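You operate a simulated robot arm through the tools that you are given. There is no shell and no other tool.

Carry out the task below with a simulated robot arm. There is one attempt and no reset: what you move stays moved.

TASK
Dose half lime, half plain into the can under the canner's nozzle.
Fine: switch the canner on and leave it on; one dose of each, none spilt; the drink knob ends on plain; no lid; slide, roller knob and other cans stay.

The check looks at the end state, three seconds after you hand in, the way a careful person would. Anything else that was tipped, shoved, dropped, spilled or broken makes it a failure. A push-on lid holds only when it is set on centred and level and pressed home; a screw cap is set on level and turned clockwise until tight.

THE ROBOT
A 6-joint arm with a two-finger parallel gripper on a trunk, on a base that moves. Base frame: it is fixed to the floor where the robot stands at the start and does not move with it; the origin is under the middle of the robot, x ahead of it, y to its left, z up; the surface under the hand at the start is at about z = 860. Units: mm, rad, N and s.
It reaches about 1347 mm from its shoulder. Its first joint turns from -2.897 to 2.897 rad. Places, roughly: blue knob marked drink choice [700, 100, 1000]; blue knob marked roller step [600, 0, 1000]; can slide with blue knob [700, -100, 900]; green button marked dose [700, 0, 1000]; sealed small can with teal band (6x6x9 cm) [900, 0, 900]; sealed small can with white band (6x6x9 cm) [900, -100, 900]; small can with green band (6x6x9 cm) [1000, -100, 900]; small can with orange band (6x6x9 cm) [1000, 100, 900]; small can with purple band (6x6x9 cm) [700, 0, 900]; switch marked canner power [500, 0, 1000]; yellow button marked drop lid [700, 0, 1000]. Payload 3.91 kg.
The tool frame sits at the grasp point between the pads (the TCP): z along the fingers, y along the line on which they close. The tips reach 30 mm beyond it. Largest opening 110 mm; finger width 20, thickness 10; the body of the gripper, 48 by 112 mm, starts 55 mm behind the TCP.
Orientation is told as [roll, pitch, yaw] about the base's x, y, z axes, in that order, counted from this pose: with the fingers straight down and closing along the base's y, the tool's x points along the base's -x, its y along +y and its z along -z.

THE INTERFACE
- The arm moves only by the tool move_arm. Its arguments are lists of equal length, an entry for each row: "offset": the shift along the base's x, y, z in m, a list of three; "dr": the turn, a rotation vector about the base's x, y, z in rad, a list of three; "jaw": the gripper command, from -1 (shut) to 1 (fully open), values between in proportion. In form: {"offset": [[tx, ty, tz], ...], "dr": [[rx, ry, rz], ...], "jaw": [jaw, ...]}. A call has 1 to 20 rows; each row shifts and turns the commanded pose from where the row before left it. A row lasts 0.2 s, in which the tool goes at most 50 mm and 0.15 rad; a call with a longer step from one row to the next is refused whole, and so is a gripper value outside its range. Where a pose cannot be reached the arm comes as near as it can. A force on the tool above 40 N (or 10 N above the force at the start of the call, whichever is more), or a blocked arm, ends the call early, and 0.2 s more pass. The fingers move at their own pace (about 108 mm/s each) and stop on an object; they squeeze with about 24 N. The grip force told is the motor's: it shows also when the fingers shut on nothing. Time passes only in rows, and 0.2 s behind the last, so rows that do not move let the fingers close. The reply holds the time, the measured pose of the TCP, the force on the tool along the base axes, the opening and the grip force, in the units named above and with some noise, with the torque about the TCP (base axes, N m) and any sound that the robot's microphone picked up.
- Cameras (640 x 400 px; columns grow to the right, rows downward): "scene" is now at [673.5, 131.1, 1345.4]; the picture's right is [-0.00, -0.46, -0.89], its down [-0.98, -0.18, 0.09] and it looks along [-0.20, 0.87, -0.45] (base axes); focal length 214 px, centre (320, 200). "wrist" rides on the gripper at [72, 17, -103] in the tool frame; the picture's right is [-0.23, 0.97, 0.00], its down [-0.76, -0.18, -0.62] and it looks along [-0.61, -0.14, 0.78] (tool axes); focal length 222 px, centre (320, 200). There is no depth. A picture from a camera that has moved, and an enlarged one, comes with that camera's place and axes in the base frame and with its lens. The place of the scene camera against the robot may be out by one fixed shift of up to 25 mm in any direction.
- get_image(camera): a new picture of that camera. No time passes.
- drive_base(legs): drives the robot by 1 to 6 legs, each [ahead, left, turn to the left] in mm, mm and rad, along the robot's own axes; the way and the turn of a leg run together, so that a leg with both is an arc; at most 1500 mm and 3.142 rad a leg. The arm and the cameras ride along, it lands a little off, and it stops where it bumps. It gives what a move gives.
- aim_head(pan, tilt): turns the head with the scene camera to pan (to the left, within 1.396 rad either way) and tilt (down, from -0.506 to 1.204), counted from straight ahead of the robot. It gives what a move gives.
- inspect(camera, box): a new picture of the part [left, top, right, bottom] of that camera's present view, enlarged. No time passes.
- sign_off(): hands the job in; it is judged then, once.

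Nothing tells you exact positions but the pictures and the camera data. Unless the task says otherwise, let go and move clear before handing in.

The tools are called after ">>>" as name(argument=value, ...) on one line, values as JSON. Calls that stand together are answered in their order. move_arm: Moves the arm, as the interface text tells. Its arguments: {"type":"object","properties":{"offset":{"type":"array","items":{"type":"array","items":{"type":"number"}}},"dr":{"type":"array","items":{"type":"array","items":{"type":"number"}}},"jaw":{"type":"array","items":{"type":"number"}}},"required":["offset","dr","jaw"]} The other tools are called the same way: drive_base (legs) drives the base; aim_head (pan, tilt) turns the head that bears the scene camera; get_image (camera) takes a picture; inspect (camera, box) takes an enlarged picture of a part of a camera's view; sign_off () hands the job in.

At the start:

```text
t: 0.0
position: [590.2, 49.9, 1245.3]
orientation: [-0.001, -0.001, 0.0]
force: [-1.0, 0.3, 0.3]
ft_torque: [-0.01, -0.02, 0.03]
width: 109.9
finger_force: 0.1
robot x, y, heading: [4.1, -1.9, -0.002]
head pan, tilt (commanded): [1.098, 0.199]
```

scene: 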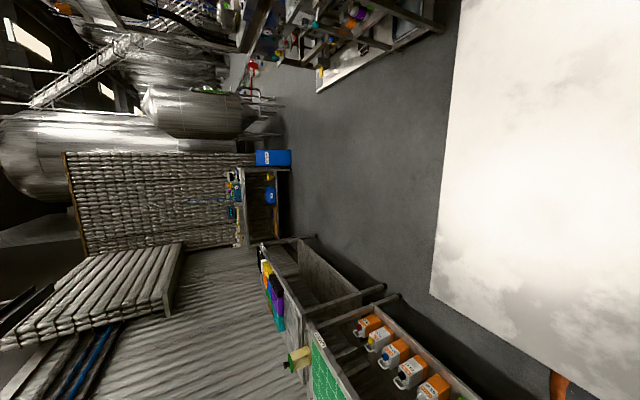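
wrist: 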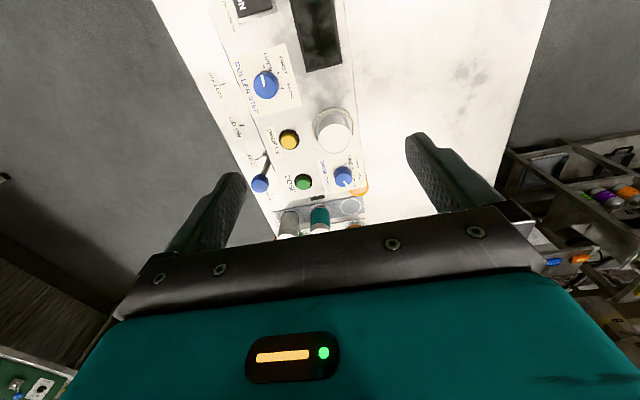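

The wrist picture shows the canner below with its knobs and buttons; the scene camera looks off to the left. I turn the head to the machine first and take pictures.

>>> aim_head(pan=0.0, tilt=0.7)

>>> get_image(camera="wrist")

>>> inspect(camera="wrist", box=[180, 0, 400, 240])

```text
t: 1.3
position: [589.9, 50.1, 1245.0]
orientation: [0.001, -0.001, 0.0]
force: [-0.4, -0.7, 0.2]
ft_torque: [0.0, 0.02, -0.01]
width: 110.1
finger_force: 0.0
robot x, y, heading: [2.9, 1.0, 0.004]
head pan, tilt (commanded): [0.0, 0.7]
```

```text
taken
camera wrist: at [517.2, 66.1, 1346.9], right [0.23, 0.97, 0.0], down [0.76, -0.18, 0.62], along [0.61, -0.14, -0.78], focal length 222 px, centre (320, 200)
```

wrist: 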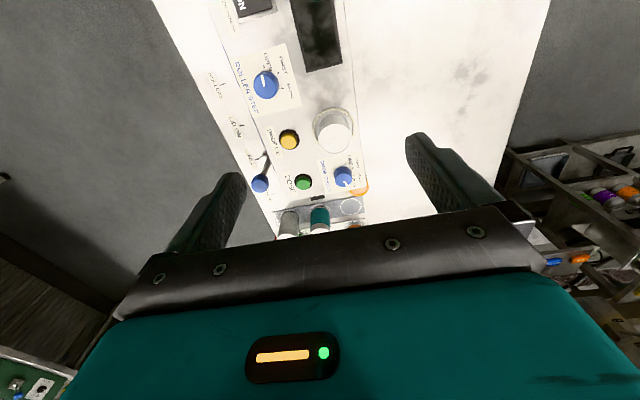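

```text
1.67 times, centred on (290, 120) of wrist
camera zoom: at [517.2, 66.1, 1346.9], right [0.23, 0.97, 0.0], down [0.76, -0.18, 0.62], along [0.61, -0.14, -0.78], focal length 370 px, centre (370, 333)
```

zoom: 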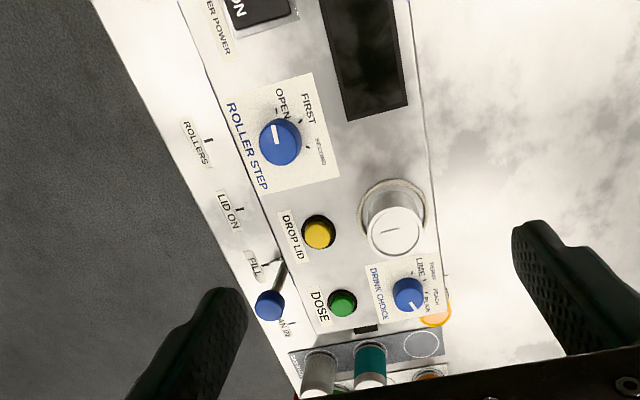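

>>> get_image(camera="scene")

```text
taken
camera scene: at [628.0, 48.2, 1303.0], right [0.0, -1.0, 0.0], down [-0.77, 0.0, 0.64], along [-0.64, 0.0, -0.77], focal length 214 px, centre (320, 200)
```

scene: 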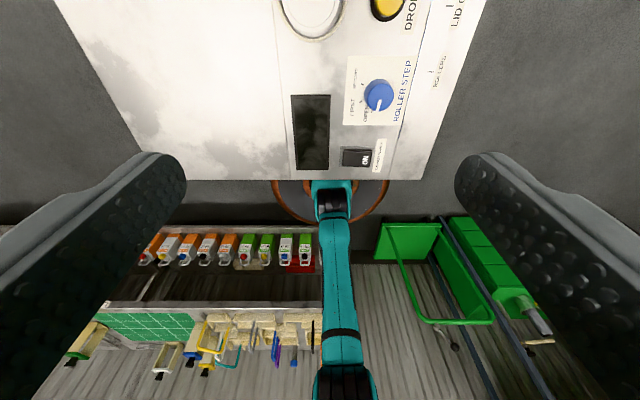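

The scene camera's head turns out to be mounted pointing down (tilt 0 looks straight down). I tilt it the other way to see the front of the machine and the can under the nozzle.

>>> aim_head(pan=0.0, tilt=-0.4)

>>> get_image(camera="scene")

```text
t: 2.7
position: [590.9, 48.4, 1243.6]
orientation: [0.001, 0.0, -0.001]
force: [0.5, 0.8, -0.3]
ft_torque: [-0.01, -0.05, 0.05]
width: 110.0
finger_force: 0.1
robot x, y, heading: [0.7, -2.7, 0.001]
head pan, tilt (commanded): [0.0, -0.4]
```

```text
taken
camera scene: at [724.8, 48.2, 1314.7], right [0.0, -1.0, 0.0], down [-0.92, 0.0, -0.39], along [0.39, 0.0, -0.92], focal length 214 px, centre (320, 200)
```

scene: 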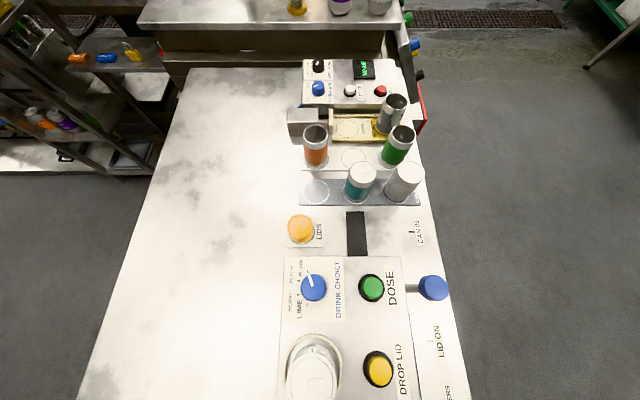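

>>> inspect(camera="scene", box=[270, 200, 470, 400])

>>> inspect(camera="scene", box=[270, 250, 370, 330])

>>> inspect(camera="scene", box=[270, 40, 450, 220])

>>> inspect(camera="wrist", box=[180, 0, 340, 100])

>>> inspect(camera="wrist", box=[240, 120, 380, 240])

```text
2.00 times, centred on (370, 300) of scene
camera zoom: at [724.8, 48.2, 1314.7], right [0.0, -1.0, 0.0], down [-0.92, 0.0, -0.39], along [0.39, 0.0, -0.92], focal length 429 px, centre (220, 0)
```

zoom: 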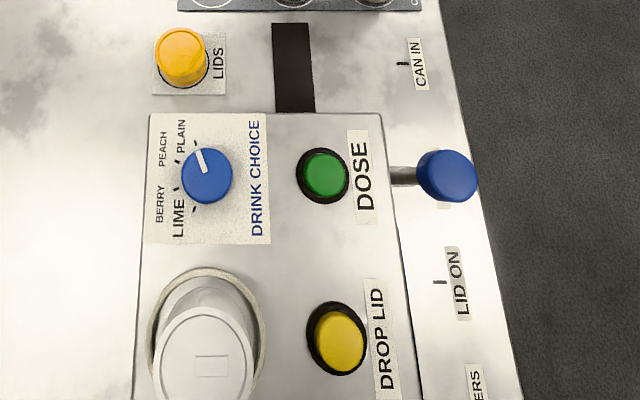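

```text
5.00 times, centred on (320, 290) of scene
camera zoom: at [724.8, 48.2, 1314.7], right [0.0, -1.0, 0.0], down [-0.92, 0.0, -0.39], along [0.39, 0.0, -0.92], focal length 1072 px, centre (320, -250)
```

zoom: 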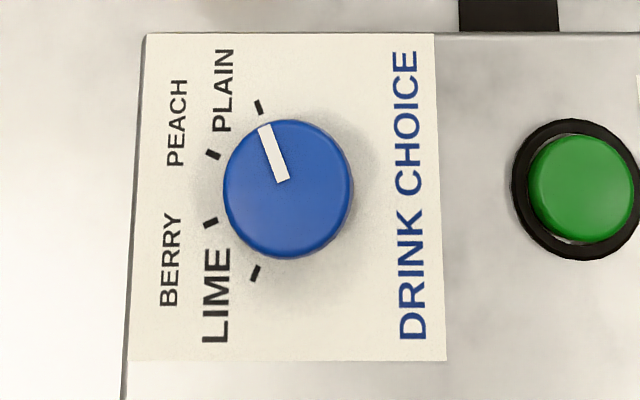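

```text
2.22 times, centred on (360, 130) of scene
camera zoom: at [724.8, 48.2, 1314.7], right [0.0, -1.0, 0.0], down [-0.92, 0.0, -0.39], along [0.39, 0.0, -0.92], focal length 477 px, centre (231, 356)
```

zoom: 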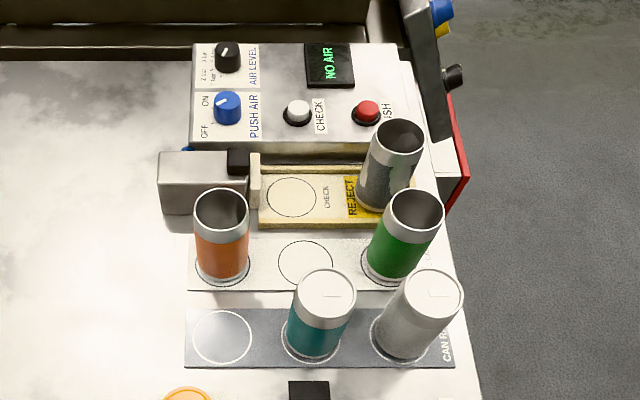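

```text
4.00 times, centred on (260, 50) of wrist
camera zoom: at [517.2, 66.1, 1346.9], right [0.23, 0.97, 0.0], down [0.76, -0.18, 0.62], along [0.61, -0.14, -0.78], focal length 888 px, centre (560, 800)
```

zoom: 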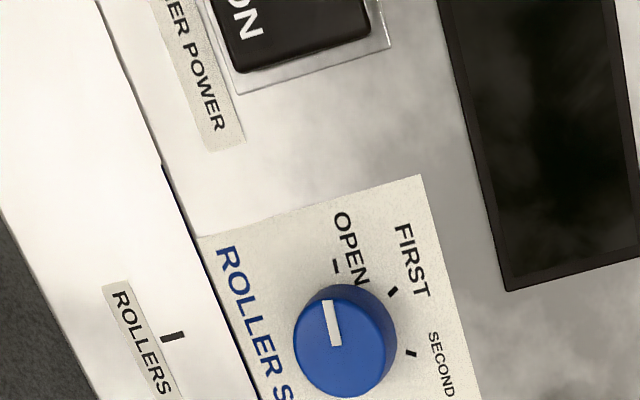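

```text
3.33 times, centred on (310, 180) of wrist
camera zoom: at [517.2, 66.1, 1346.9], right [0.23, 0.97, 0.0], down [0.76, -0.18, 0.62], along [0.61, -0.14, -0.78], focal length 740 px, centre (353, 267)
```

zoom: 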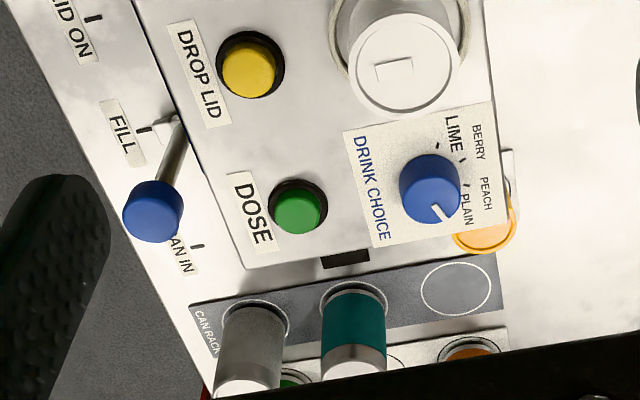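

The machine top is at about z = 1000: the slide sits at FILL, and the drink knob points at PLAIN already. I back the hand away in x to view the power switch and the display.

>>> move_arm(offset=[[-0.04, 0, 0], [-0.04, 0, 0], [-0.04, 0, 0], [0, 0, 0]], dr=[[0, 0, 0], [0, 0, 0], [0, 0, 0], [0, 0, 0]], jaw=[1, 1, 1, 1])

>>> get_image(camera="wrist")

>>> get_image(camera="scene")

```text
t: 3.7
position: [468.7, 49.7, 1244.5]
orientation: [0.001, -0.001, 0.001]
force: [0.0, 0.5, 0.9]
ft_torque: [-0.04, -0.04, 0.04]
width: 109.9
finger_force: 0.0
robot x, y, heading: [0.3, 3.5, 0.0]
head pan, tilt (commanded): [0.0, -0.4]
```

```text
taken
camera wrist: at [396.8, 65.8, 1346.8], right [0.23, 0.97, 0.0], down [0.76, -0.18, 0.62], along [0.61, -0.14, -0.78], focal length 222 px, centre (320, 200)
```

wrist: 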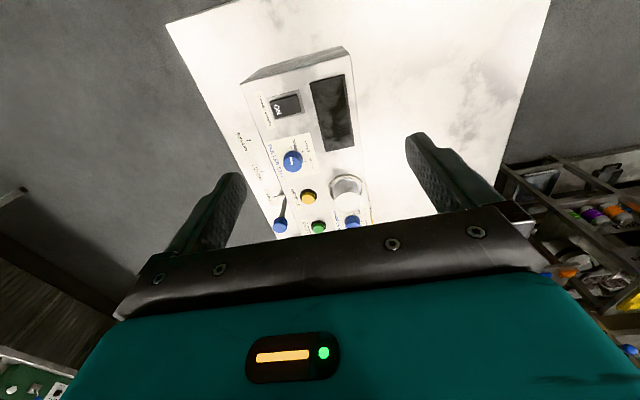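

```text
taken
camera scene: at [604.5, 47.9, 1314.7], right [0.0, -1.0, 0.0], down [-0.92, 0.0, -0.39], along [0.39, 0.0, -0.92], focal length 214 px, centre (320, 200)
```

scene: 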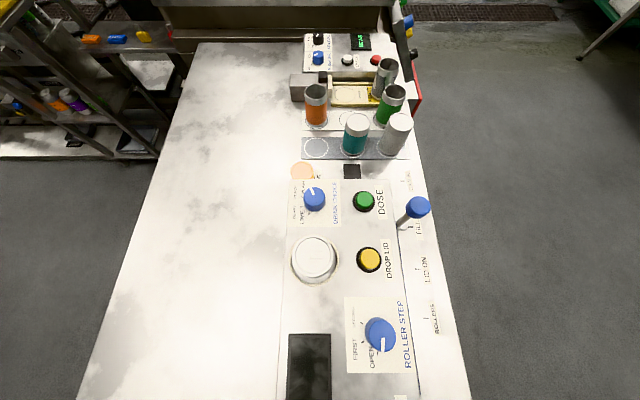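

>>> inspect(camera="wrist", box=[230, 50, 380, 150])

>>> inspect(camera="scene", box=[280, 160, 440, 260])

>>> inspect(camera="wrist", box=[230, 140, 390, 240])

```text
4.00 times, centred on (305, 100) of wrist
camera zoom: at [396.8, 65.8, 1346.8], right [0.23, 0.97, 0.0], down [0.76, -0.18, 0.62], along [0.61, -0.14, -0.78], focal length 888 px, centre (380, 600)
```

zoom: 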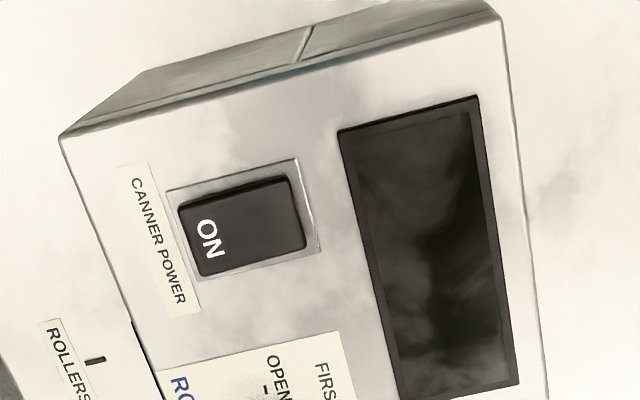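

```text
4.00 times, centred on (360, 210) of scene
camera zoom: at [604.5, 47.9, 1314.7], right [0.0, -1.0, 0.0], down [-0.92, 0.0, -0.39], along [0.39, 0.0, -0.92], focal length 858 px, centre (160, 160)
```

zoom: 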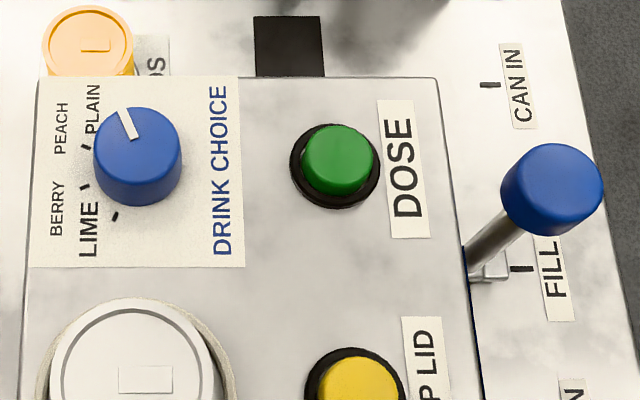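

```text
4.00 times, centred on (310, 190) of wrist
camera zoom: at [396.8, 65.8, 1346.8], right [0.23, 0.97, 0.0], down [0.76, -0.18, 0.62], along [0.61, -0.14, -0.78], focal length 888 px, centre (360, 240)
```

zoom: 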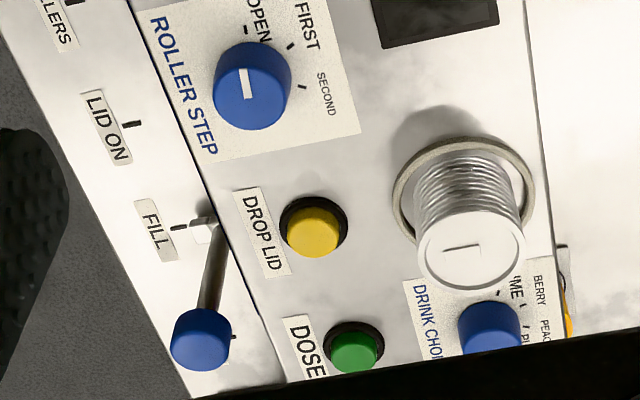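

The head camera rides with the hand, so I can use both cameras close up. By triangulation the panel controls are near z 1002: power rocker about (481, -4) with ON half at about y = -18, dose about (740, -15), drink knob about (733, 63). I shut the fingers and go above the ON half for a closer look.

>>> move_arm(offset=[[0.006, -0.033, 0], [0.007, -0.033, 0], [0, 0, -0.04], [0, 0, -0.04], [0, 0, -0.02], [0, 0, 0], [0, 0, 0]], dr=[[0, 0, 0], [0, 0, 0], [0, 0, 0], [0, 0, 0], [0, 0, 0], [0, 0, 0], [0, 0, 0]], jaw=[-1, -1, -1, -1, -1, -1, -1])

>>> get_image(camera="wrist")

>>> get_image(camera="scene")

```text
t: 5.3
position: [483.4, -17.3, 1146.3]
orientation: [0.0, 0.0, -0.001]
force: [-1.1, -0.5, 0.1]
ft_torque: [-0.04, 0.01, 0.01]
width: 0.3
finger_force: 23.6
robot x, y, heading: [-1.5, -0.1, -0.001]
head pan, tilt (commanded): [0.0, -0.4]
```

```text
taken
camera wrist: at [409.8, -0.2, 1247.5], right [0.23, 0.97, 0.0], down [0.76, -0.18, 0.62], along [0.61, -0.14, -0.78], focal length 222 px, centre (320, 200)
```

wrist: 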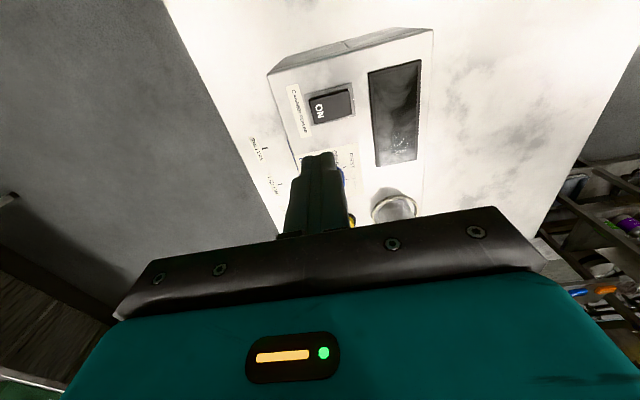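

```text
taken
camera scene: at [617.5, -18.1, 1215.4], right [0.0, -1.0, 0.0], down [-0.92, 0.0, -0.39], along [0.39, 0.0, -0.92], focal length 214 px, centre (320, 200)
```

scene: 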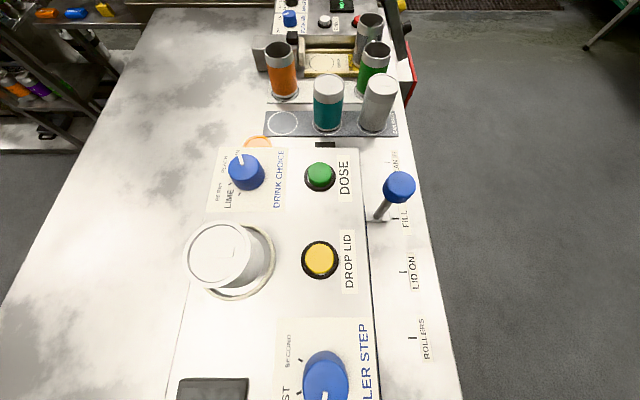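

>>> inspect(camera="wrist", box=[265, 60, 385, 160])

```text
4.00 times, centred on (325, 110) of wrist
camera zoom: at [409.8, -0.2, 1247.5], right [0.23, 0.97, 0.0], down [0.76, -0.18, 0.62], along [0.61, -0.14, -0.78], focal length 888 px, centre (300, 560)
```

zoom: 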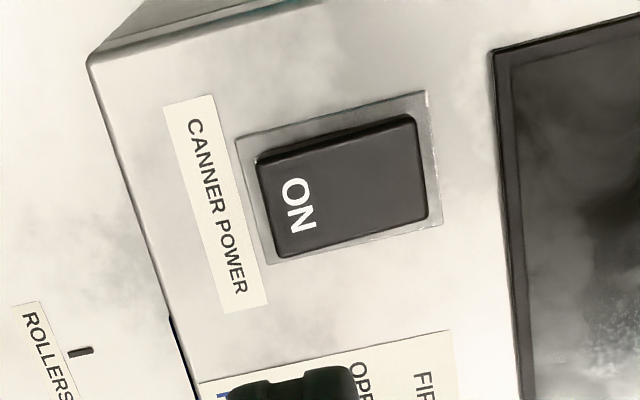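

The fingers stand over the ON half of the rocker (spanning y -26 to +16, x about 482). I lower to just above it and then press in small steps.

>>> move_arm(offset=[[-0.001, 0, -0.04], [0, 0, -0.04], [0, 0, -0.015], [0, 0, 0]], dr=[[0, 0, 0], [0, 0, 0], [0, 0, 0], [0, 0, 0]], jaw=[-1, -1, -1, -1])

>>> get_image(camera="wrist")

>>> inspect(camera="wrist", box=[240, 80, 400, 220])

```text
t: 6.3
position: [483.1, -17.3, 1050.6]
orientation: [0.0, -0.001, 0.001]
force: [-0.2, -0.5, 0.6]
ft_torque: [0.0, 0.03, 0.02]
width: 0.1
finger_force: 23.8
robot x, y, heading: [0.8, 2.2, -0.005]
head pan, tilt (commanded): [0.0, -0.4]
```

```text
taken
camera wrist: at [409.0, -0.2, 1152.2], right [0.23, 0.97, 0.0], down [0.76, -0.18, 0.62], along [0.61, -0.14, -0.78], focal length 222 px, centre (320, 200)
```

wrist: 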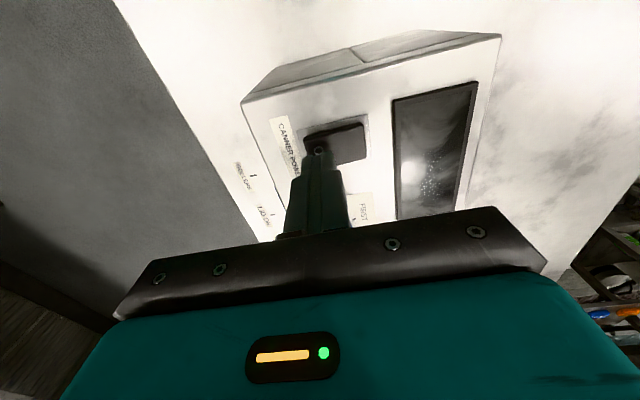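

```text
2.86 times, centred on (320, 150) of wrist
camera zoom: at [409.0, -0.2, 1152.2], right [0.23, 0.97, 0.0], down [0.76, -0.18, 0.62], along [0.61, -0.14, -0.78], focal length 635 px, centre (320, 343)
```

zoom: 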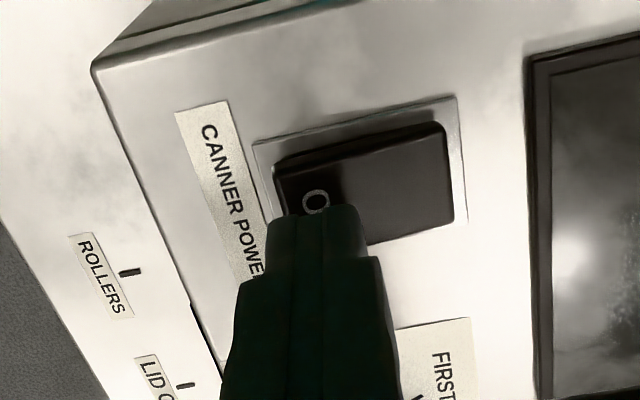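

>>> move_arm(offset=[[0, 0, -0.005], [0, 0, -0.005], [0, 0, -0.003], [0, 0, -0.003], [0, 0, 0]], dr=[[0, 0, 0], [0, 0, 0], [0, 0, 0], [0, 0, 0], [0, 0, 0]], jaw=[-1, -1, -1, -1, -1])

>>> inspect(camera="wrist", box=[240, 80, 500, 220])

```text
t: 7.0
position: [481.9, -16.8, 1042.1]
orientation: [-0.002, -0.006, 0.001]
force: [-3.5, -0.3, 7.1]
ft_torque: [0.01, 0.11, 0.04]
width: 0.3
finger_force: 24.0
robot x, y, heading: [-2.3, 0.2, -0.001]
head pan, tilt (commanded): [0.0, -0.4]
stopped in row 3: the force on the tool passed its limit at 48 N (the readings are from after the stop); the commanded pose is now the measured one
```

```text
2.46 times, centred on (370, 150) of wrist
camera zoom: at [408.1, -0.7, 1142.9], right [0.23, 0.97, 0.0], down [0.76, -0.18, 0.63], along [0.61, -0.14, -0.78], focal length 547 px, centre (197, 323)
```

zoom: 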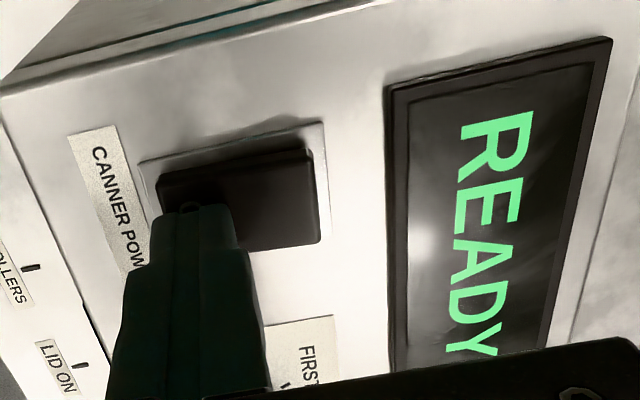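

The canner is on: the display reads READY. I lift straight up clear of the switch and look at it again.

>>> move_arm(offset=[[0, 0, 0.01], [0, 0, 0.04], [0, 0, 0.04], [0, 0, 0.01], [0, 0, 0]], dr=[[0, 0, 0], [0, 0, 0], [0, 0, 0], [0, 0, 0], [0, 0, 0]], jaw=[-1, -1, -1, -1, -1])

>>> inspect(camera="wrist", box=[240, 20, 480, 200])

>>> inspect(camera="scene", box=[160, 100, 440, 275])

```text
t: 8.2
position: [480.4, -15.5, 1141.4]
orientation: [0.001, -0.007, -0.001]
force: [0.0, 0.7, -0.8]
ft_torque: [-0.04, 0.01, -0.01]
width: 0.0
finger_force: 24.4
robot x, y, heading: [2.9, -5.3, 0.002]
head pan, tilt (commanded): [0.0, -0.4]
```

```text
2.22 times, centred on (360, 110) of wrist
camera zoom: at [407.7, 0.1, 1242.4], right [0.23, 0.97, 0.0], down [0.76, -0.18, 0.63], along [0.61, -0.14, -0.78], focal length 494 px, centre (231, 400)
```

zoom: 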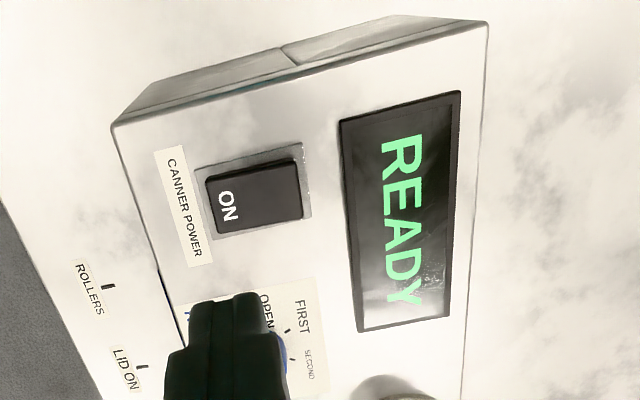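

```text
2.29 times, centred on (300, 188) of scene
camera zoom: at [615.7, -18.0, 1211.7], right [0.0, -1.0, 0.0], down [-0.92, 0.0, -0.39], along [0.39, 0.0, -0.92], focal length 490 px, centre (366, 229)
```

zoom: 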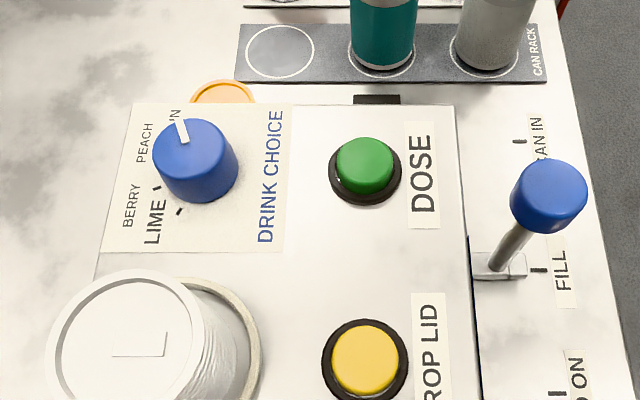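

READY is lit. Before dosing I want to see the can under the nozzle from the side, so I carry the hand out to the robot's right at a safe height and turn the head left.

>>> move_arm(offset=[[0.02, -0.045, 0], [0.02, -0.045, 0], [0.02, -0.045, 0], [0.02, -0.045, 0], [0.02, -0.045, 0], [0.02, -0.045, 0], [0.0, -0.045, 0], [0.0, -0.045, 0], [0, 0, -0.045], [0, 0, -0.045], [0, 0, 0]], dr=[[0, 0, 0], [0, 0, 0], [0, 0, 0], [0, 0, 0], [0, 0, 0], [0, 0, 0], [0, 0, 0], [0, 0, 0], [0, 0, 0], [0, 0, 0], [0, 0, 0]], jaw=[-1, -1, -1, -1, -1, -1, -1, -1, -1, -1, -1])

>>> aim_head(pan=1.0, tilt=0.0)

>>> get_image(camera="scene")

```text
t: 10.6
position: [603.2, -378.3, 1051.6]
orientation: [-0.002, -0.006, 0.0]
force: [-0.4, 0.2, -0.2]
ft_torque: [0.04, -0.03, 0.0]
width: 0.1
finger_force: 23.9
robot x, y, heading: [-2.2, 1.7, -0.007]
head pan, tilt (commanded): [0.0, -0.4]
```

```text
t: 11.9
position: [602.5, -378.6, 1051.3]
orientation: [0.0, -0.008, 0.0]
force: [-0.6, 0.4, -0.1]
ft_torque: [0.02, 0.01, 0.02]
width: 0.0
finger_force: 24.0
robot x, y, heading: [2.6, 1.4, 0.0]
head pan, tilt (commanded): [1.0, 0.0]
```

```text
taken
camera scene: at [703.5, -303.6, 1146.7], right [0.0, -0.54, -0.84], down [-1.0, 0.0, -0.01], along [0.0, 0.84, -0.54], focal length 214 px, centre (320, 200)
```

scene: 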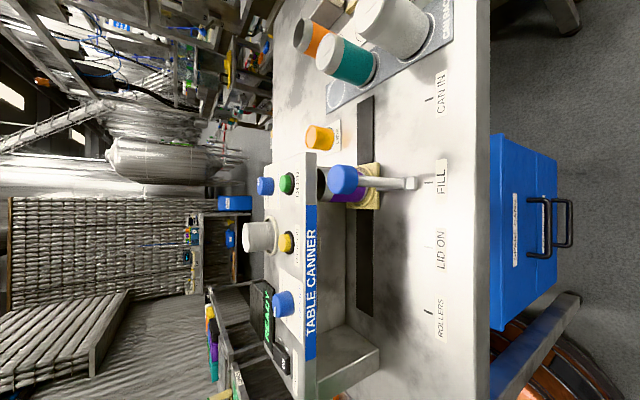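

>>> inspect(camera="scene", box=[250, 130, 450, 260])

>>> inspect(camera="scene", box=[300, 150, 400, 220])

```text
3.08 times, centred on (350, 195) of scene
camera zoom: at [703.5, -303.6, 1146.7], right [0.0, -0.54, -0.84], down [-1.0, 0.0, -0.01], along [0.0, 0.84, -0.54], focal length 660 px, centre (228, 215)
```

zoom: 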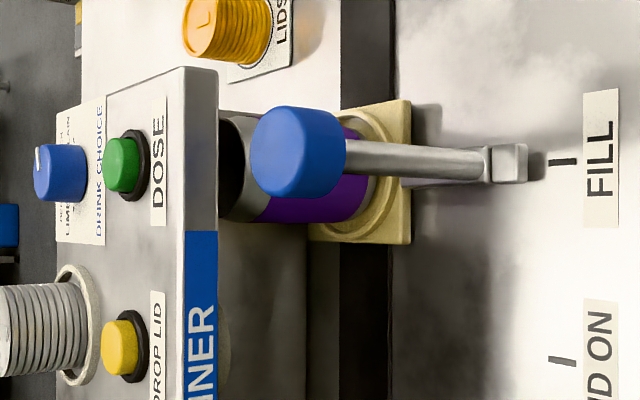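

```text
5.71 times, centred on (350, 185) of scene
camera zoom: at [703.5, -303.6, 1146.7], right [0.0, -0.54, -0.84], down [-1.0, 0.0, -0.01], along [0.0, 0.84, -0.54], focal length 1226 px, centre (149, 286)
```

zoom: 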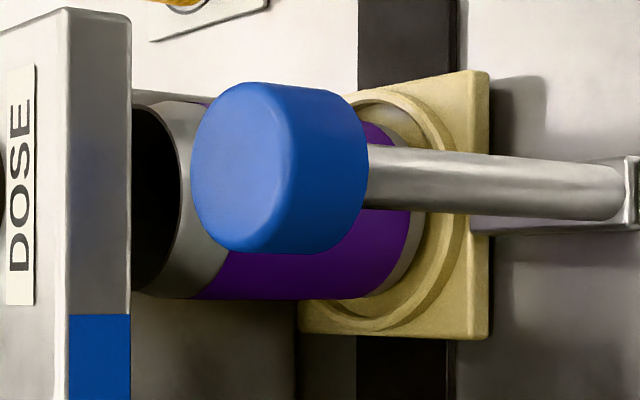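

The open purple can stands on the carriage at FILL under the canner, with nothing in the way. Now I go back up and over to the dose button, with the head looking down and ahead again.

>>> move_arm(offset=[[0, 0, 0.045], [0, 0, 0.045], [0, 0.045, 0], [0, 0.045, 0], [0.02, 0.045, 0], [0.02, 0.045, 0], [0.02, 0.045, 0], [0.02, 0.045, 0], [0.02, 0.045, 0], [0.037, 0.045, 0], [0, 0.003, 0], [0, 0, 0]], dr=[[0, 0, 0], [0, 0, 0], [0, 0, 0], [0, 0, 0], [0, 0, 0], [0, 0, 0], [0, 0, 0], [0, 0, 0], [0, 0, 0], [0, 0, 0], [0, 0, 0], [0, 0, 0]], jaw=[-1, -1, -1, -1, -1, -1, -1, -1, -1, -1, -1, -1])

>>> aim_head(pan=0.0, tilt=0.6)

>>> get_image(camera="wrist")

>>> get_image(camera="scene")

```text
refused: row 10 steps farther than a row can; nothing moved
```

```text
t: 13.2
position: [603.6, -378.6, 1051.2]
orientation: [0.0, -0.007, 0.001]
force: [0.1, -0.3, -0.3]
ft_torque: [-0.02, 0.01, 0.08]
width: 0.0
finger_force: 24.2
robot x, y, heading: [-1.3, 0.4, 0.003]
head pan, tilt (commanded): [0.0, 0.6]
```

```text
taken
camera wrist: at [528.7, -361.3, 1153.1], right [0.23, 0.97, 0.0], down [0.76, -0.18, 0.63], along [0.61, -0.14, -0.78], focal length 222 px, centre (320, 200)
```

wrist: 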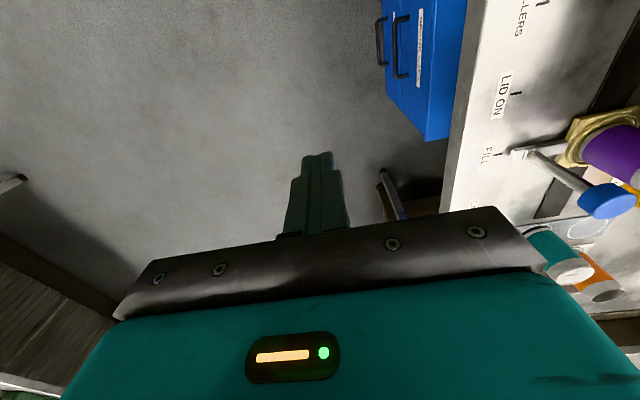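

```text
taken
camera scene: at [648.5, -379.3, 1106.6], right [0.0, -1.0, 0.0], down [-0.83, 0.0, 0.56], along [-0.56, 0.0, -0.83], focal length 214 px, centre (320, 200)
```

scene: 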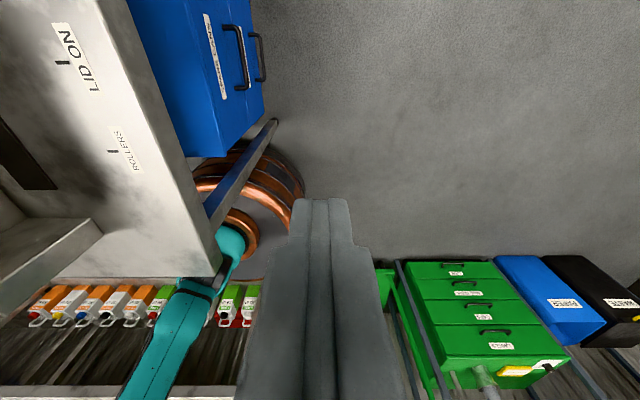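

The move was refused for one long row; I repeat it with shorter rows.

>>> move_arm(offset=[[0, 0, 0.045], [0, 0, 0.045], [0, 0.045, 0], [0, 0.045, 0], [0.02, 0.045, 0], [0.02, 0.045, 0], [0.02, 0.045, 0], [0.02, 0.045, 0], [0.02, 0.045, 0], [0.02, 0.04, 0], [0.017, 0.008, 0], [0, 0, 0]], dr=[[0, 0, 0], [0, 0, 0], [0, 0, 0], [0, 0, 0], [0, 0, 0], [0, 0, 0], [0, 0, 0], [0, 0, 0], [0, 0, 0], [0, 0, 0], [0, 0, 0], [0, 0, 0]], jaw=[-1, -1, -1, -1, -1, -1, -1, -1, -1, -1, -1, -1])

>>> get_image(camera="wrist")

>>> get_image(camera="scene")

```text
t: 15.8
position: [740.3, -12.3, 1140.1]
orientation: [-0.001, -0.007, 0.001]
force: [0.0, 0.0, 0.4]
ft_torque: [0.01, 0.0, 0.01]
width: 0.0
finger_force: 23.5
robot x, y, heading: [-2.4, 1.2, 0.002]
head pan, tilt (commanded): [0.0, 0.6]
```

```text
taken
camera wrist: at [666.1, 3.5, 1242.8], right [0.23, 0.97, 0.0], down [0.76, -0.18, 0.63], along [0.61, -0.14, -0.78], focal length 222 px, centre (320, 200)
```

wrist: 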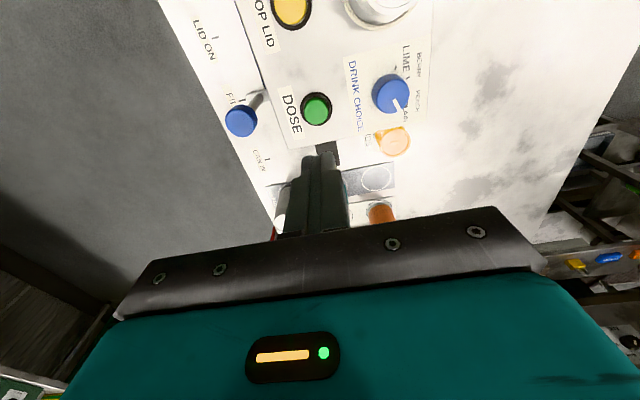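

```text
taken
camera scene: at [785.9, -14.6, 1196.4], right [0.0, -1.0, 0.0], down [-0.83, 0.0, 0.56], along [-0.56, 0.0, -0.83], focal length 214 px, centre (320, 200)
```

scene: 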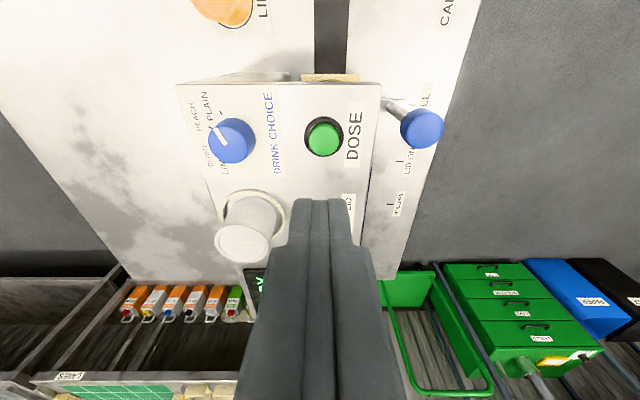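

>>> inspect(camera="wrist", box=[270, 60, 430, 170])

>>> inspect(camera="scene", box=[180, 80, 440, 240])

```text
3.64 times, centred on (350, 115) of wrist
camera zoom: at [666.1, 3.5, 1242.8], right [0.23, 0.97, 0.0], down [0.76, -0.18, 0.63], along [0.61, -0.14, -0.78], focal length 808 px, centre (211, 509)
```

zoom: 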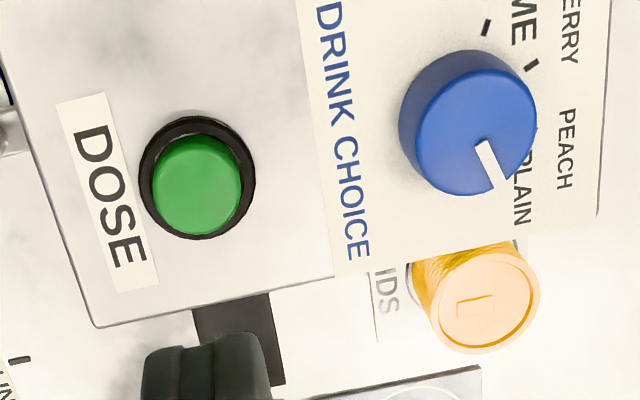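

```text
2.46 times, centred on (310, 160) of scene
camera zoom: at [785.9, -14.6, 1196.4], right [0.0, -1.0, 0.0], down [-0.83, 0.0, 0.56], along [-0.56, 0.0, -0.83], focal length 528 px, centre (345, 298)
```

zoom: 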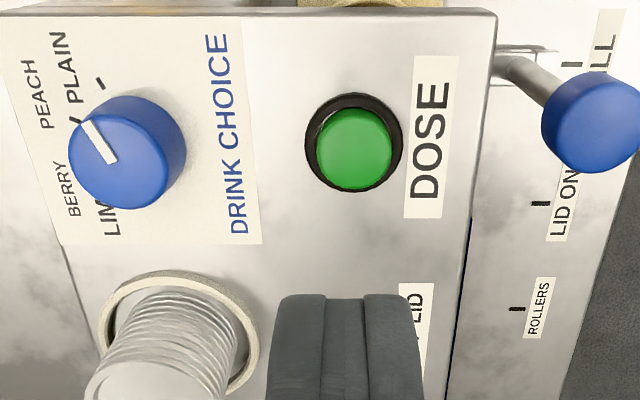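

Dose button's top centre works out at about (736, -15.5). I shift to it and lower the tips to a little above the panel.

>>> move_arm(offset=[[-0.004, -0.003, -0.04], [0, 0, -0.04], [0, 0, -0.008], [0, 0, 0], [0, 0, 0]], dr=[[0, 0.007, 0], [0, 0, 0], [0, 0, 0], [0, 0, 0], [0, 0, 0]], jaw=[-1, -1, -1, -1, -1])

>>> get_image(camera="wrist")

>>> inspect(camera="wrist", box=[240, 80, 400, 220])

>>> inspect(camera="scene", box=[180, 40, 440, 240])

```text
t: 17.0
position: [736.4, -17.4, 1053.2]
orientation: [-0.001, 0.001, 0.001]
force: [-0.1, 0.5, -0.2]
ft_torque: [0.01, 0.0, 0.01]
width: 0.2
finger_force: 24.2
robot x, y, heading: [1.1, -2.6, -0.001]
head pan, tilt (commanded): [0.0, 0.6]
```

```text
taken
camera wrist: at [662.3, -0.3, 1155.1], right [0.23, 0.97, 0.0], down [0.76, -0.18, 0.62], along [0.61, -0.14, -0.78], focal length 222 px, centre (320, 200)
```

wrist: 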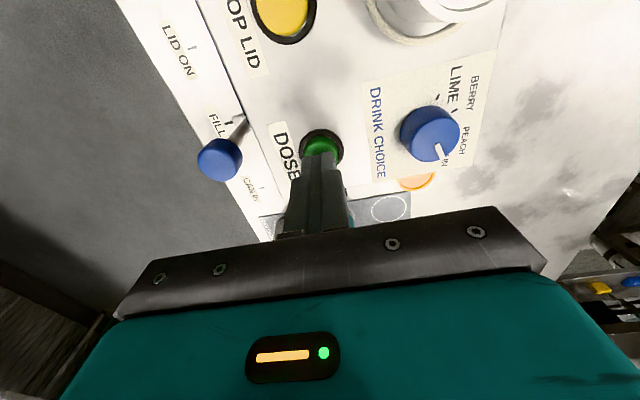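

```text
2.86 times, centred on (320, 150) of wrist
camera zoom: at [662.3, -0.3, 1155.1], right [0.23, 0.97, 0.0], down [0.76, -0.18, 0.62], along [0.61, -0.14, -0.78], focal length 635 px, centre (320, 343)
```

zoom: 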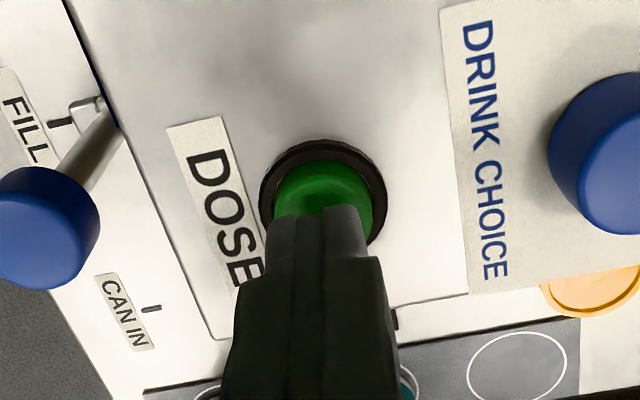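

```text
2.00 times, centred on (310, 140) of scene
camera zoom: at [781.6, -18.3, 1107.8], right [0.0, -1.0, 0.0], down [-0.82, 0.0, 0.57], along [-0.57, 0.0, -0.82], focal length 429 px, centre (340, 320)
```

zoom: 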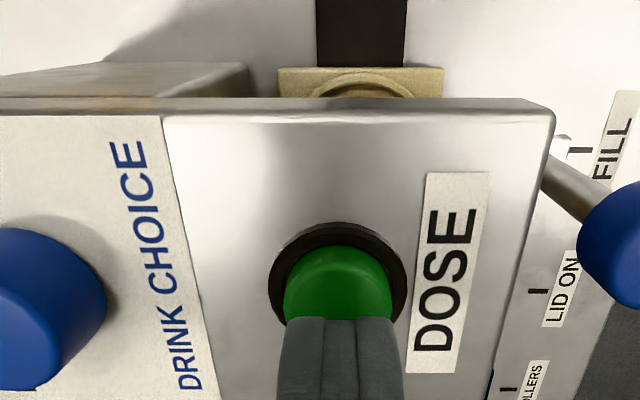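

>>> move_arm(offset=[[-0.003, 0.001, -0.004], [0, 0, -0.004], [0, 0, 0]], dr=[[0, 0, 0], [0, 0, 0], [0, 0, 0]], jaw=[-1, -1, -1])

>>> inspect(camera="wrist", box=[240, 80, 400, 220])

>>> inspect(camera="scene", box=[180, 40, 440, 240])

```text
t: 17.8
position: [732.8, -15.5, 1044.7]
orientation: [-0.001, 0.0, 0.0]
force: [0.5, 0.4, -0.1]
ft_torque: [0.0, 0.01, 0.01]
width: 0.1
finger_force: 24.1
robot x, y, heading: [1.5, -0.1, 0.004]
head pan, tilt (commanded): [0.0, 0.6]
```

```text
2.86 times, centred on (320, 150) of wrist
camera zoom: at [659.6, 0.8, 1146.9], right [0.23, 0.97, 0.0], down [0.76, -0.18, 0.62], along [0.61, -0.14, -0.78], focal length 635 px, centre (320, 343)
```

zoom: 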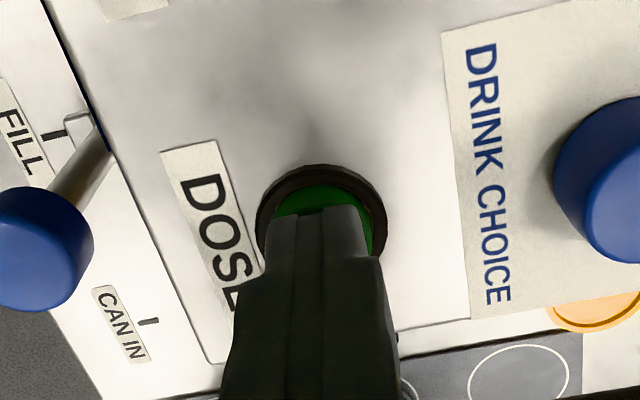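

```text
2.00 times, centred on (310, 140) of scene
camera zoom: at [779.0, -17.2, 1099.6], right [0.0, -1.0, 0.0], down [-0.82, 0.0, 0.57], along [-0.57, 0.0, -0.82], focal length 429 px, centre (340, 320)
```

zoom: 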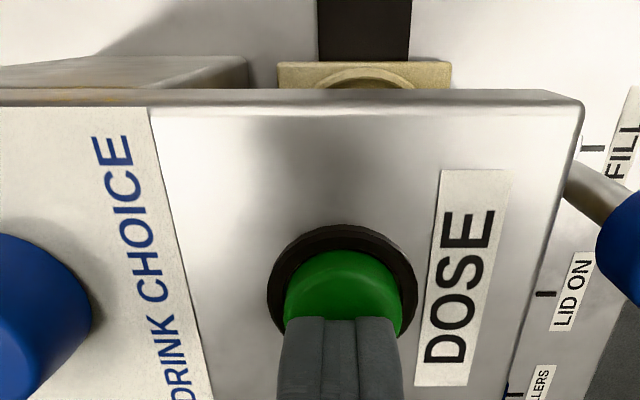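

>>> move_arm(offset=[[0, 0, -0.002], [0, 0, -0.002], [0, 0, 0]], dr=[[0, 0, 0], [0, 0, 0], [0, 0, 0]], jaw=[-1, -1, -1])

>>> inspect(camera="scene", box=[180, 40, 440, 240])

```text
t: 18.6
position: [732.6, -15.1, 1040.7]
orientation: [-0.001, 0.003, 0.0]
force: [0.1, 0.5, 2.2]
ft_torque: [0.06, 0.02, 0.02]
width: 0.0
finger_force: 23.8
robot x, y, heading: [-2.3, -4.2, 0.003]
head pan, tilt (commanded): [0.0, 0.6]
heard: click
```

```text
2.00 times, centred on (310, 140) of scene
camera zoom: at [778.9, -17.3, 1096.1], right [0.0, -1.0, 0.0], down [-0.82, 0.0, 0.57], along [-0.57, 0.0, -0.82], focal length 429 px, centre (340, 320)
```

zoom: 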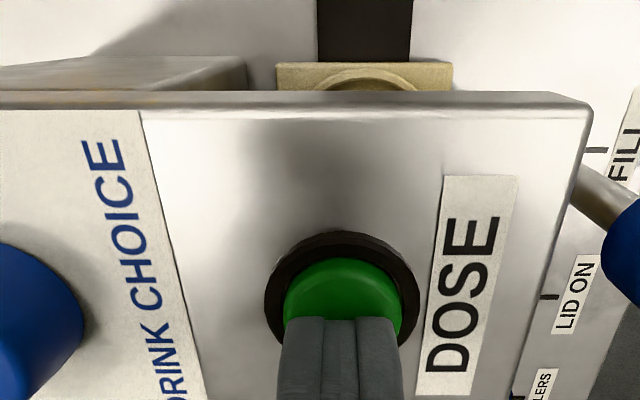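

A click was heard with a light touch, so the dose button was pressed once. I lift straight away and look at the display.

>>> move_arm(offset=[[0, 0, 0.03], [0, 0, 0.04], [0, 0, 0.03], [0, 0, 0]], dr=[[0, 0, 0], [0, 0, 0], [0, 0, 0], [0, 0, 0]], jaw=[-1, -1, -1, -1])

>>> get_image(camera="scene")

>>> get_image(camera="wrist")

```text
t: 19.6
position: [732.9, -17.6, 1142.5]
orientation: [0.0, 0.001, 0.0]
force: [0.0, 0.6, -0.3]
ft_torque: [0.01, 0.02, 0.05]
width: 0.1
finger_force: 23.8
robot x, y, heading: [-1.9, -2.8, 0.003]
head pan, tilt (commanded): [0.0, 0.6]
```

```text
taken
camera scene: at [778.4, -18.4, 1195.9], right [0.0, -1.0, 0.0], down [-0.82, 0.0, 0.57], along [-0.57, 0.0, -0.82], focal length 214 px, centre (320, 200)
```

scene: 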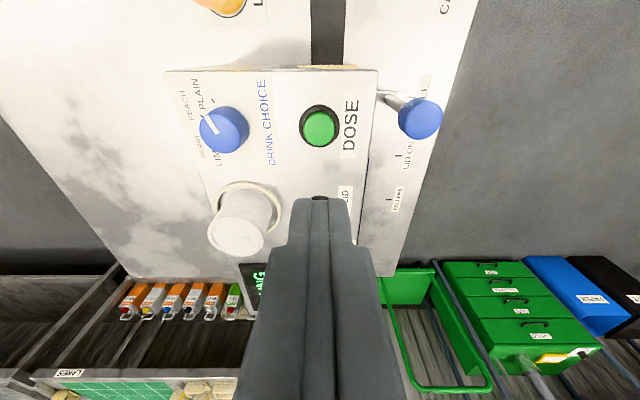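

```text
taken
camera wrist: at [659.1, -0.4, 1243.3], right [0.23, 0.97, 0.0], down [0.76, -0.18, 0.62], along [0.61, -0.14, -0.78], focal length 222 px, centre (320, 200)
```

wrist: 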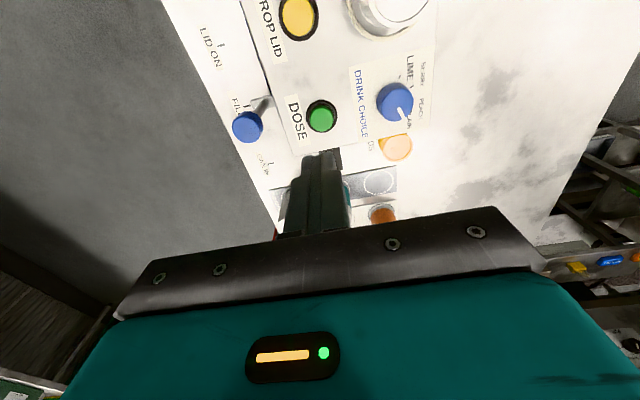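

The display shows "...NG" (dosing). I move over the drink knob and open the fingers while the dose finishes, then read the display between the fingers.

>>> move_arm(offset=[[0, 0.04, 0], [0, 0.04, 0], [0, 0, 0], [0, 0, 0], [0, 0, 0]], dr=[[0, 0, 0], [0, 0, 0], [0, 0, 0], [0, 0, 0], [0, 0, 0]], jaw=[0.1, 0.1, 0.1, 0.1, 0.1])

>>> get_image(camera="scene")

>>> get_image(camera="wrist")

```text
t: 20.8
position: [732.3, 63.4, 1140.4]
orientation: [0.0, 0.0, 0.001]
force: [-0.1, -0.3, 0.0]
ft_torque: [0.01, 0.02, 0.0]
width: 60.5
finger_force: 0.0
robot x, y, heading: [1.4, 1.1, -0.003]
head pan, tilt (commanded): [0.0, 0.6]
```

```text
taken
camera scene: at [777.8, 62.3, 1195.9], right [0.0, -1.0, 0.0], down [-0.82, 0.0, 0.57], along [-0.57, 0.0, -0.82], focal length 214 px, centre (320, 200)
```

scene: 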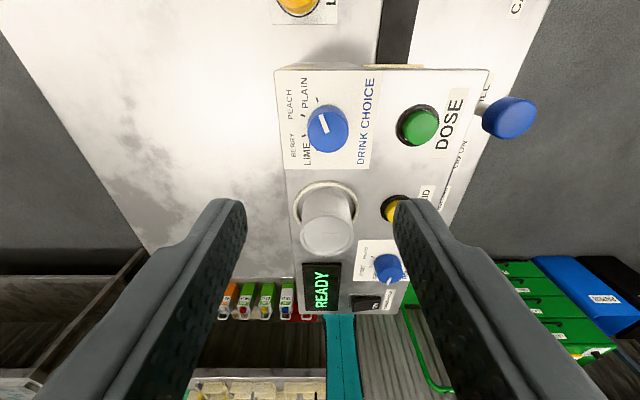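

```text
taken
camera wrist: at [658.4, 80.4, 1243.2], right [0.23, 0.97, 0.0], down [0.76, -0.18, 0.62], along [0.61, -0.14, -0.78], focal length 222 px, centre (320, 200)
```

wrist: 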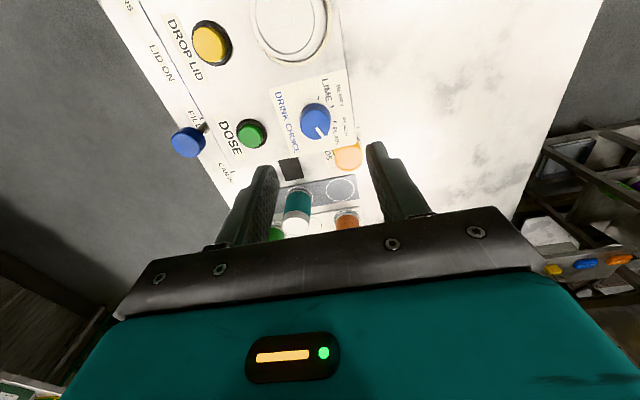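

The display is READY again, so the plain dose is in. Now I locate the drink knob precisely.

>>> inspect(camera="wrist", box=[260, 70, 380, 170])

>>> inspect(camera="scene", box=[260, 60, 400, 180])

```text
4.00 times, centred on (320, 120) of wrist
camera zoom: at [658.4, 80.4, 1243.2], right [0.23, 0.97, 0.0], down [0.76, -0.18, 0.62], along [0.61, -0.14, -0.78], focal length 888 px, centre (320, 520)
```

zoom: 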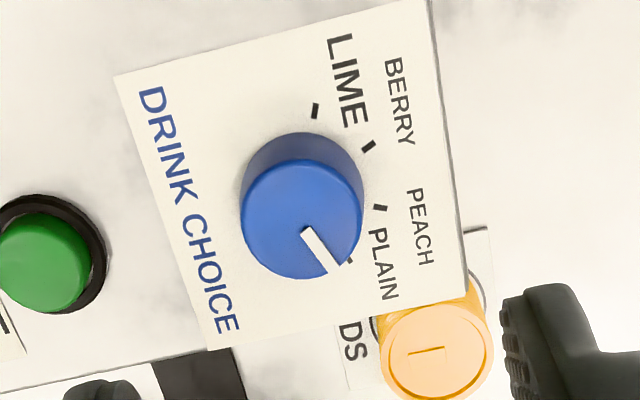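

```text
3.33 times, centred on (330, 120) of scene
camera zoom: at [777.8, 62.3, 1195.9], right [0.0, -1.0, 0.0], down [-0.82, 0.0, 0.57], along [-0.57, 0.0, -0.82], focal length 715 px, centre (287, 467)
```

zoom: 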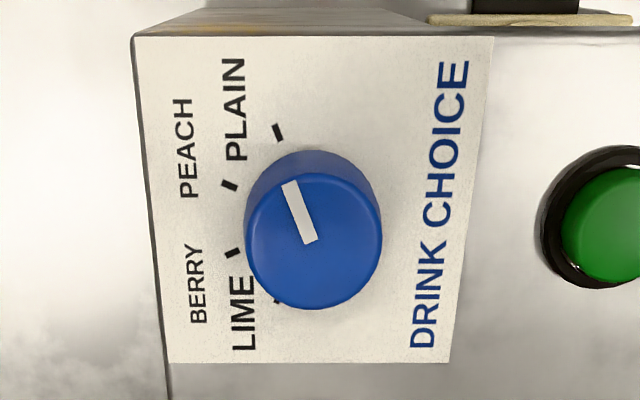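

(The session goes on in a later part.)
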